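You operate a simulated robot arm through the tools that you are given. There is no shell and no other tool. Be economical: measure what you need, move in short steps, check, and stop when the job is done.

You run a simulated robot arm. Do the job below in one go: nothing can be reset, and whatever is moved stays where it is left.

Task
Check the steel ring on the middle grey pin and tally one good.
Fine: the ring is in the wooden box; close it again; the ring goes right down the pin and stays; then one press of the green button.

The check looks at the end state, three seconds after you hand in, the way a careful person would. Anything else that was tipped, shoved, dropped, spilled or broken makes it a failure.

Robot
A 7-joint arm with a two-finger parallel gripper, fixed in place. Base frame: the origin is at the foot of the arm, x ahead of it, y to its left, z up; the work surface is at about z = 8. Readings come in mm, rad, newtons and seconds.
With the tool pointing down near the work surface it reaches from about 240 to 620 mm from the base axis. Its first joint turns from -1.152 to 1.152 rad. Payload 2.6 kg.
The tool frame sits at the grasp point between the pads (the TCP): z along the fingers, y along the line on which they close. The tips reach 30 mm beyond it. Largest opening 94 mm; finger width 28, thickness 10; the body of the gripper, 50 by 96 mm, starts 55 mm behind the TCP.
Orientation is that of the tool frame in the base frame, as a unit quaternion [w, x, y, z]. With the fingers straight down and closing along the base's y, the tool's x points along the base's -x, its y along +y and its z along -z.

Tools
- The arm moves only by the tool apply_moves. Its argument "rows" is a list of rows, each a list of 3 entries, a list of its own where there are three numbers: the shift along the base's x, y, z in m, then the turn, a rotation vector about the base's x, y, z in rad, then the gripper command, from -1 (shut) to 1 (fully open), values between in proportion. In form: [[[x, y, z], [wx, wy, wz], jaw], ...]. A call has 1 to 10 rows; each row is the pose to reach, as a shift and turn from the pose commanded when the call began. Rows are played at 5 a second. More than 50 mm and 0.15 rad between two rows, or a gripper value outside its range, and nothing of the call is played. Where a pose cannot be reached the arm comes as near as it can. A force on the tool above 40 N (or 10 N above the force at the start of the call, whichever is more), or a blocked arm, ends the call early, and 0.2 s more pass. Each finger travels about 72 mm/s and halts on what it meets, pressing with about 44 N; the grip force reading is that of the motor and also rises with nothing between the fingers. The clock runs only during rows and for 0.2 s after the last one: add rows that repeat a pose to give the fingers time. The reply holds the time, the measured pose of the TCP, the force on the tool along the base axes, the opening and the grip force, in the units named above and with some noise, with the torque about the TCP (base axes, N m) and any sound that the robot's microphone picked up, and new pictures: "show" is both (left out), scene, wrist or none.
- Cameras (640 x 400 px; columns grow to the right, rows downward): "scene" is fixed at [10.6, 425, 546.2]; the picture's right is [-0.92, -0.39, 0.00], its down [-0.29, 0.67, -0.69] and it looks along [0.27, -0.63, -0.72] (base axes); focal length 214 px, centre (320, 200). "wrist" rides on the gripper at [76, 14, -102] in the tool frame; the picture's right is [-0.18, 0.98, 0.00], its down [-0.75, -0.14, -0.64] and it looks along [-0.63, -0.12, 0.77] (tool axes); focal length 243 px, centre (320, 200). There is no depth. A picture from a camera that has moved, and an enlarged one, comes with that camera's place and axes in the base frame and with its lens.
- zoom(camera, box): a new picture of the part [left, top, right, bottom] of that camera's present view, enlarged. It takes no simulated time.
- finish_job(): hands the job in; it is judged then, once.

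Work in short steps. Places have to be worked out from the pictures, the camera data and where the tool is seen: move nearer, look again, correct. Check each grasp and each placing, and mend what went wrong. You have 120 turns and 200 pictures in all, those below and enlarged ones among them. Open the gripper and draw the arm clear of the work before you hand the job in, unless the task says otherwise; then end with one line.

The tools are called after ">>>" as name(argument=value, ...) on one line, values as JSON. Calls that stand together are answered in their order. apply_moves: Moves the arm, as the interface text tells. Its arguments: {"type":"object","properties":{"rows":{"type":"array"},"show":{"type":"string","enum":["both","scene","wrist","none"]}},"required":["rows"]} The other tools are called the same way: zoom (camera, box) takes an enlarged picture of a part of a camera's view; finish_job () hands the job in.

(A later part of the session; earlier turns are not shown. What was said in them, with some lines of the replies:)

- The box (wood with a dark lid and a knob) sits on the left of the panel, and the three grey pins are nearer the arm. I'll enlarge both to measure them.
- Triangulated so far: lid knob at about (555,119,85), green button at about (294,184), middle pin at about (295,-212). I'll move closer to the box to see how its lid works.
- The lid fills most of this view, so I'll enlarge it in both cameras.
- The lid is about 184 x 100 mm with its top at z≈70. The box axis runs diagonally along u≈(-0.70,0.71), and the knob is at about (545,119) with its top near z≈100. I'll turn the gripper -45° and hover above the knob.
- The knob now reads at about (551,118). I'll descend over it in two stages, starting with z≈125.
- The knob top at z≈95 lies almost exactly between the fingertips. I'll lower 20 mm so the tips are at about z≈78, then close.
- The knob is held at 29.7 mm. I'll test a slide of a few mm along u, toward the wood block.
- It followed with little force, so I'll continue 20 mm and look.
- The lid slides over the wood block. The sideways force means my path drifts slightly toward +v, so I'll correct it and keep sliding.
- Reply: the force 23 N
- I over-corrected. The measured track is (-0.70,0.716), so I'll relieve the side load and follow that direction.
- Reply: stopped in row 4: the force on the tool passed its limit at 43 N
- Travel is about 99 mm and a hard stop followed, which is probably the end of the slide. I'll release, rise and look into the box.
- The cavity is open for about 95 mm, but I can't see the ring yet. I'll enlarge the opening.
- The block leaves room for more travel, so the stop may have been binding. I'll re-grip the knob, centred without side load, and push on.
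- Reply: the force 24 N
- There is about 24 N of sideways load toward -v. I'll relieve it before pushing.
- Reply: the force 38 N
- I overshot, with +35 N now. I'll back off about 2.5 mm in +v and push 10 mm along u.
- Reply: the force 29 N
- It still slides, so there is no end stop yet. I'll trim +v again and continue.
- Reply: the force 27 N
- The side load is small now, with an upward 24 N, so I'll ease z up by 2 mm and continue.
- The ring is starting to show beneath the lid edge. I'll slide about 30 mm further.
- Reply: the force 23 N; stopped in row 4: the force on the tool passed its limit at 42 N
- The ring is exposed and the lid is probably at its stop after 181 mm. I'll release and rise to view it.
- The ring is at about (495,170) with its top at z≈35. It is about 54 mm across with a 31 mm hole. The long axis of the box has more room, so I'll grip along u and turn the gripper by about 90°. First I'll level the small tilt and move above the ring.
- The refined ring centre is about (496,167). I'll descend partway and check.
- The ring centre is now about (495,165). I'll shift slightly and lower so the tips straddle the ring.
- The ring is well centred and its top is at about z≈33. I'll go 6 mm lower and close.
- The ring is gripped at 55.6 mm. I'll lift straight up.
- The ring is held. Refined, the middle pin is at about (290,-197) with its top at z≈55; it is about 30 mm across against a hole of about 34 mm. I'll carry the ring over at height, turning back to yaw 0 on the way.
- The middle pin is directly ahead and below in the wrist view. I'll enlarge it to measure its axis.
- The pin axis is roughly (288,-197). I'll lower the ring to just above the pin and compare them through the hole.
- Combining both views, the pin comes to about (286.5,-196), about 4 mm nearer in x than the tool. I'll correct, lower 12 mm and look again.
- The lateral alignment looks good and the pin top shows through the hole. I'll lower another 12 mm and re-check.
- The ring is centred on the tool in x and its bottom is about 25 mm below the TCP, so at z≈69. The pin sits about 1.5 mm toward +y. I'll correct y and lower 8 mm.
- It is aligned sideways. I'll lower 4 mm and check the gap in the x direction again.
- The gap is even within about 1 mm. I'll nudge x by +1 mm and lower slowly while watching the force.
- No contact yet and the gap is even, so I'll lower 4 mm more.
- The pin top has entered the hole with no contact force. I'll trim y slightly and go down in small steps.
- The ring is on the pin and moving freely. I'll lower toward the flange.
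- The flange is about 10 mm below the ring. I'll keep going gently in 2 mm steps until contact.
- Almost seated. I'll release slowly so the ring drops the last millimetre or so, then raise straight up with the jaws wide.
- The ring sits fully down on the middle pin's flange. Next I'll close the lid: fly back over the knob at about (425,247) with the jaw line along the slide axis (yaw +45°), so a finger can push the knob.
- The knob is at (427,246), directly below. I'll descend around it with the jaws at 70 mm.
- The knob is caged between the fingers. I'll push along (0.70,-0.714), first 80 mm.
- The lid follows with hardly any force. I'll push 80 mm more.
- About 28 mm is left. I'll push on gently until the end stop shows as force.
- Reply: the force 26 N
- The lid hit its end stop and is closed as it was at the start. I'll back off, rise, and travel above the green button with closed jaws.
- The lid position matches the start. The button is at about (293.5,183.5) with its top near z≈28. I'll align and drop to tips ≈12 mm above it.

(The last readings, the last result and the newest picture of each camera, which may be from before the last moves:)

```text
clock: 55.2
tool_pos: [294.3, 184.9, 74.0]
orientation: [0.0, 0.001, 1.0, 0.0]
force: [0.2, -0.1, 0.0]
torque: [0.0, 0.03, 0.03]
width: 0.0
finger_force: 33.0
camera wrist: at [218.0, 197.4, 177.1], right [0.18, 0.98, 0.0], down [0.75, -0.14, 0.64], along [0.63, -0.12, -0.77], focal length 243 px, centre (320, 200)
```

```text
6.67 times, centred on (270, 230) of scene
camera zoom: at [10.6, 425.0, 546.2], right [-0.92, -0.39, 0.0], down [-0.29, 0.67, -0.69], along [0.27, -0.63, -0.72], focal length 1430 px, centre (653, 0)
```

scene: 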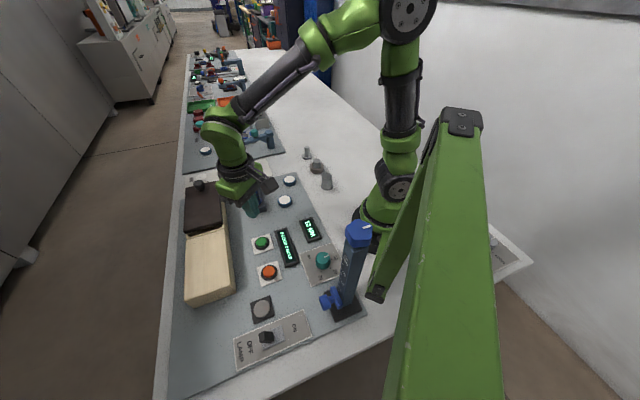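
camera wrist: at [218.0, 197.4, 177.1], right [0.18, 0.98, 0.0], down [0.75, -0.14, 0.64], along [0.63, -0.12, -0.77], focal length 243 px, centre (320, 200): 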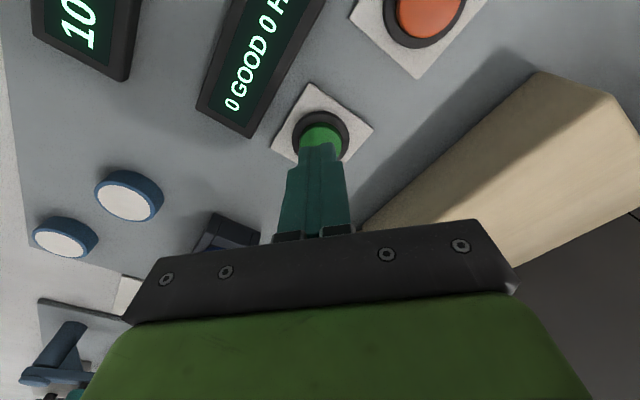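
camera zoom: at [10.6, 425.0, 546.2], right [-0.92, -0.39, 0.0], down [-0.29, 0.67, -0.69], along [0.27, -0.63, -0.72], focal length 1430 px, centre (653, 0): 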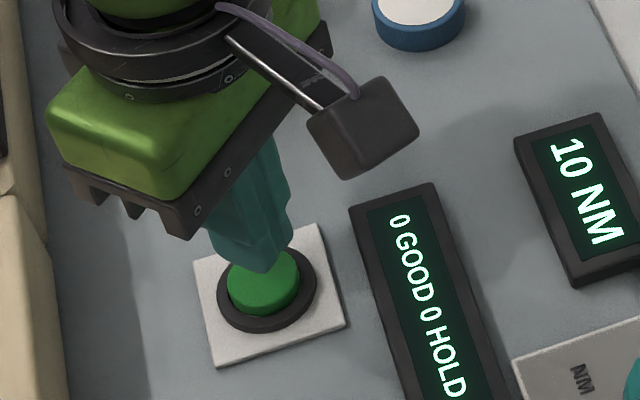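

The button centre is about 2 to 3 mm nearer in x. I'll shift and lower slowly until I feel contact.

>>> apply_moves(rows=[[[-0.0025, -0.001, -0.004], [0, 0, 0], -1], [[-0.0025, -0.001, -0.008], [0, 0, 0], -1], [[-0.0025, -0.001, -0.011], [0, 0, 0], -1]], show="none")

>>> zoom(camera="scene", box=[235, 200, 305, 260])

```text
clock: 56.0
tool_pos: [291.2, 184.5, 62.7]
orientation: [0.001, 0.0, 1.0, -0.002]
force: [1.1, -0.2, -0.8]
torque: [-0.02, 0.02, 0.01]
width: 0.0
finger_force: 33.0
```

```text
6.67 times, centred on (270, 230) of scene
camera zoom: at [10.6, 425.0, 546.2], right [-0.92, -0.39, 0.0], down [-0.29, 0.67, -0.69], along [0.27, -0.63, -0.72], focal length 1430 px, centre (653, 0)
```

zoom: 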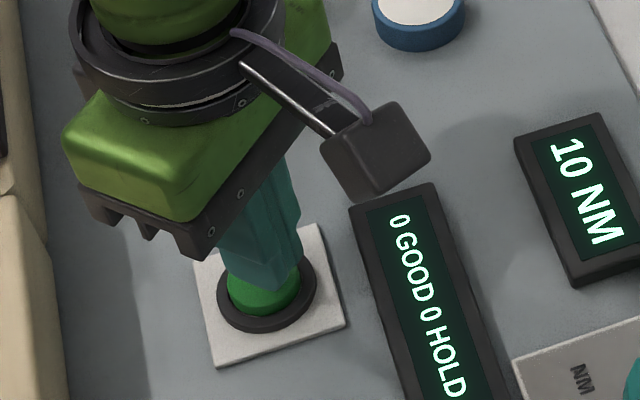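

The tips are just above the cap. I'll continue down in 1 mm rows and watch for force, sound and the counter.

>>> apply_moves(rows=[[[0, 0, -0.001], [0, 0, 0], -1], [[0, 0, -0.002], [0, 0, 0], -1], [[0, 0, -0.003], [0, 0, 0], -1], [[0, 0, -0.004], [0, 0, 0], -1], [[0, 0, -0.005], [0, 0, 0], -1]], show="none")

>>> zoom(camera="scene", box=[235, 200, 305, 260])

```text
clock: 57.2
tool_pos: [291.0, 184.7, 57.6]
orientation: [0.001, 0.0, 1.0, -0.001]
force: [-0.7, -1.1, 0.6]
torque: [-0.02, 0.03, 0.01]
width: 0.2
finger_force: 32.7
```

```text
6.67 times, centred on (270, 230) of scene
camera zoom: at [10.6, 425.0, 546.2], right [-0.92, -0.39, 0.0], down [-0.29, 0.67, -0.69], along [0.27, -0.63, -0.72], focal length 1430 px, centre (653, 0)
```

zoom: 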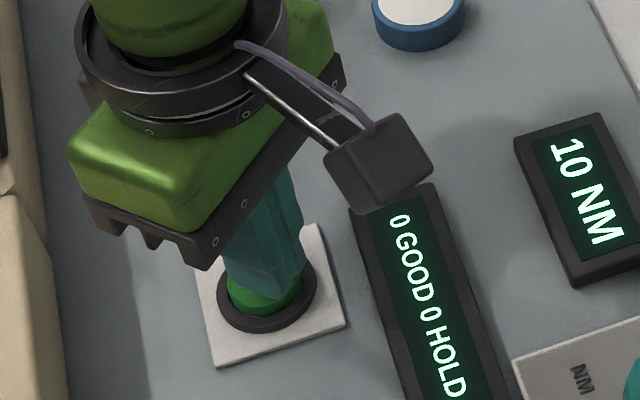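

No contact yet, so I'll continue down another 5 mm.

>>> apply_moves(rows=[[[0, 0, -0.001], [0, 0, 0], -1], [[0, 0, -0.002], [0, 0, 0], -1], [[0, 0, -0.003], [0, 0, 0], -1], [[0, 0, -0.004], [0, 0, 0], -1], [[0, 0, -0.005], [0, 0, 0], -1]], show="none")

>>> zoom(camera="scene", box=[235, 200, 305, 260])

```text
clock: 58.4
tool_pos: [289.9, 184.2, 52.9]
orientation: [0.001, -0.001, 1.0, -0.001]
force: [-0.2, 0.1, 0.8]
torque: [-0.03, 0.01, 0.04]
width: 0.2
finger_force: 33.1
```

```text
6.67 times, centred on (270, 230) of scene
camera zoom: at [10.6, 425.0, 546.2], right [-0.92, -0.39, 0.0], down [-0.29, 0.67, -0.69], along [0.27, -0.63, -0.72], focal length 1430 px, centre (653, 0)
```

zoom: 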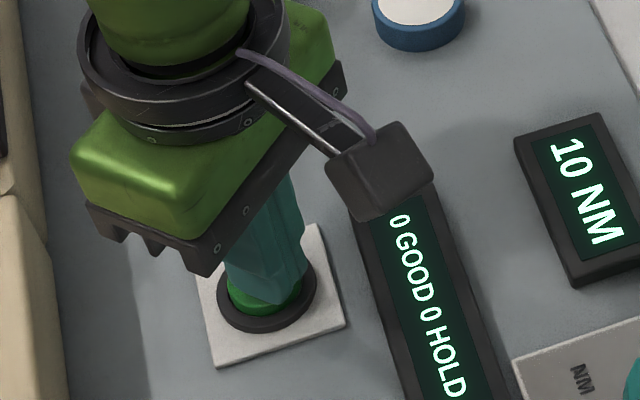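

Still no contact at tips z≈23. I'll continue in 1 mm rows.

>>> apply_moves(rows=[[[0.001, 0, -0.001], [0, 0, 0], -1], [[0.001, 0, -0.002], [0, 0, 0], -1], [[0.001, 0, -0.003], [0, 0, 0], -1], [[0.001, 0, -0.004], [0, 0, 0], -1]], show="none")

>>> zoom(camera="scene", box=[235, 200, 305, 260])

```text
clock: 59.4
tool_pos: [293.5, 182.8, 50.3]
orientation: [0.001, 0.0, 1.0, 0.0]
force: [0.9, -0.8, 4.2]
torque: [-0.05, -0.03, -0.02]
width: 0.1
finger_force: 32.9
heard: click
```

```text
6.67 times, centred on (270, 230) of scene
camera zoom: at [10.5, 425.0, 546.3], right [-0.92, -0.39, 0.0], down [-0.29, 0.67, -0.69], along [0.27, -0.63, -0.72], focal length 1430 px, centre (653, 0)
```

zoom: 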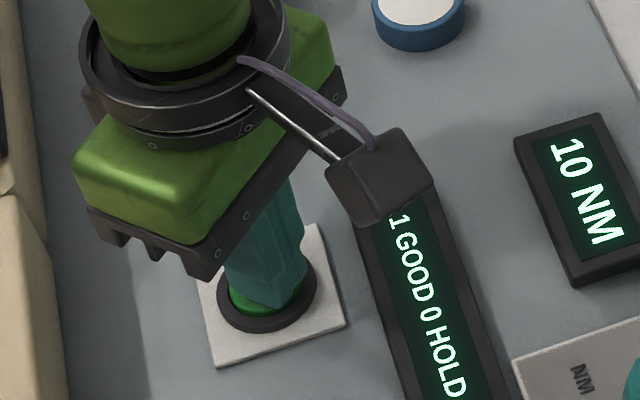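

A click was heard and the counter reads "1 GOOD 0 HOLD". I'll lift straight off, open the gripper and move clear.

>>> apply_moves(rows=[[[0, 0, 0.03], [0, 0, 0], -1], [[0, 0, 0.07], [0, 0, 0], -1], [[0, 0, 0.12], [0, 0, 0], 0], [[0, 0, 0.17], [0, 0, 0], 1], [[0.02, -0.03, 0.22], [0, 0, 0], 1], [[0.04, -0.06, 0.27], [0, 0, 0], 1], [[0.05, -0.07, 0.3], [0, 0, 0], 1], [[0.05, -0.07, 0.3], [0, 0, 0], 1]])

>>> zoom(camera="scene", box=[160, 130, 360, 320])

>>> zoom(camera="scene", box=[285, 135, 345, 195])

```text
refused: row 5 steps farther than a row can; nothing moved
```

```text
2.11 times, centred on (260, 225) of scene
camera zoom: at [10.5, 425.0, 546.3], right [-0.92, -0.39, 0.0], down [-0.29, 0.67, -0.69], along [0.27, -0.63, -0.72], focal length 452 px, centre (446, 147)
```

zoom: 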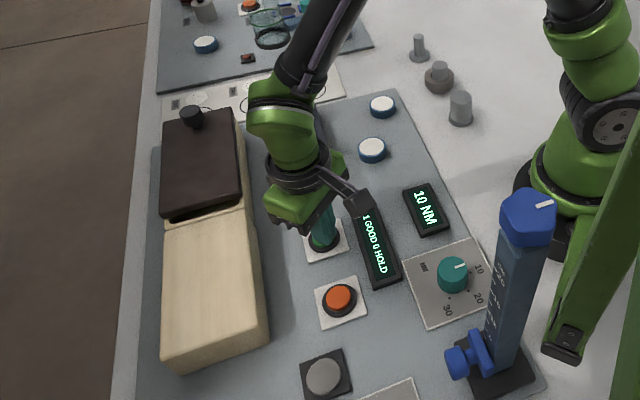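

```text
6.67 times, centred on (315, 165) of scene
camera zoom: at [10.5, 425.0, 546.3], right [-0.92, -0.39, 0.0], down [-0.29, 0.67, -0.69], along [0.27, -0.63, -0.72], focal length 1430 px, centre (353, 433)
```

zoom: 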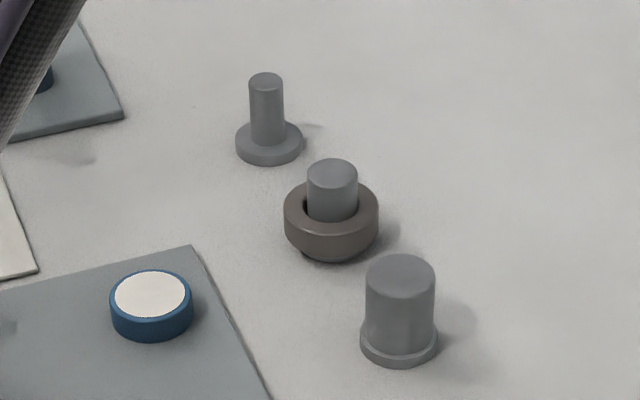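

The call was refused because one row's step was too long. I'll rise with shorter steps.

>>> apply_moves(rows=[[[0, 0, 0.03], [0, 0, 0], -1], [[0, 0, 0.07], [0, 0, 0], -1], [[0, 0, 0.11], [0, 0, 0], 0], [[0, 0, 0.15], [0, 0, 0], 1], [[0.01, -0.02, 0.19], [0, 0, 0], 1], [[0.02, -0.04, 0.23], [0, 0, 0], 1], [[0.03, -0.06, 0.27], [0, 0, 0], 1], [[0.04, -0.07, 0.3], [0, 0, 0], 1], [[0.04, -0.07, 0.3], [0, 0, 0], 1]])

>>> zoom(camera="scene", box=[160, 130, 360, 320])

```text
clock: 61.4
tool_pos: [333.5, 111.1, 349.8]
orientation: [0.001, 0.0, 1.0, -0.001]
force: [-0.5, 0.2, 0.6]
torque: [-0.01, 0.0, 0.01]
width: 93.8
finger_force: 0.0
camera wrist: at [256.2, 124.8, 451.9], right [0.18, 0.98, 0.0], down [0.75, -0.14, 0.64], along [0.63, -0.12, -0.77], focal length 243 px, centre (320, 200)
```

scene: 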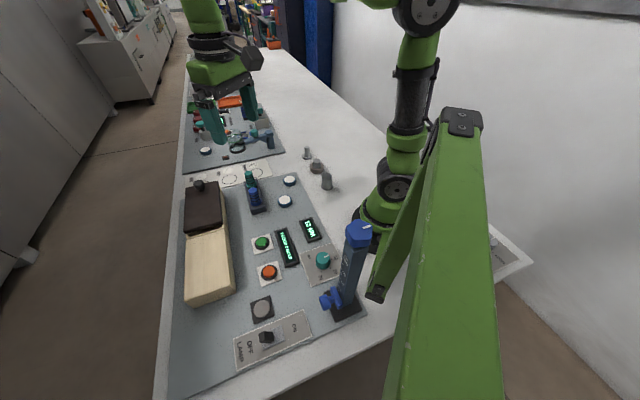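
wrist: 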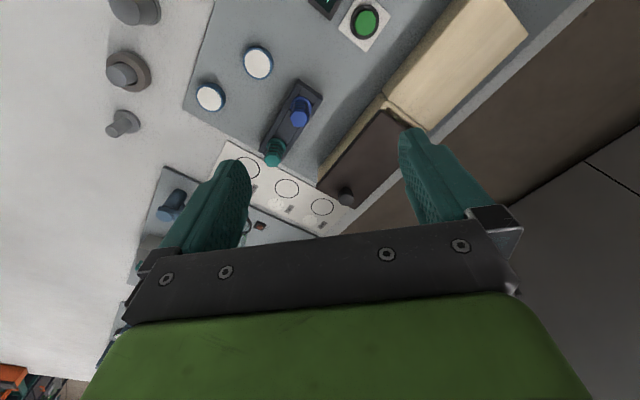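

```text
2.11 times, centred on (260, 225) of scene
camera zoom: at [10.6, 425.0, 546.2], right [-0.92, -0.39, 0.0], down [-0.29, 0.67, -0.69], along [0.27, -0.63, -0.72], focal length 452 px, centre (446, 147)
```

zoom: 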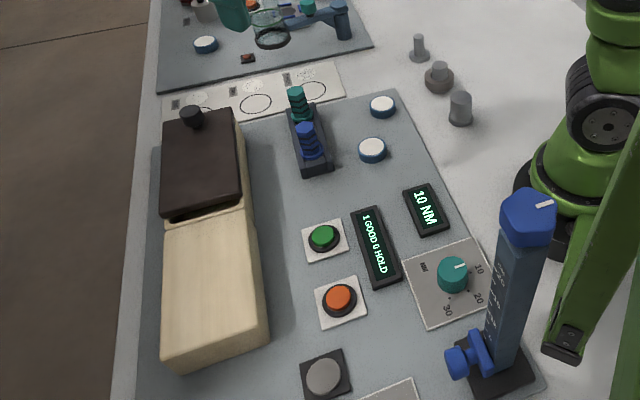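

The box is closed, the ring is seated on the middle pin, and the counter reads 1 GOOD 0 HOLD. The arm is clear with the gripper open, so I'm handing in.

>>> finish_job()

```text
The job is handed in.
```

The steel ring is right down on the middle grey pin, the wooden box is closed again, and one press of the green button left the counter at 1 GOOD 0 HOLD.
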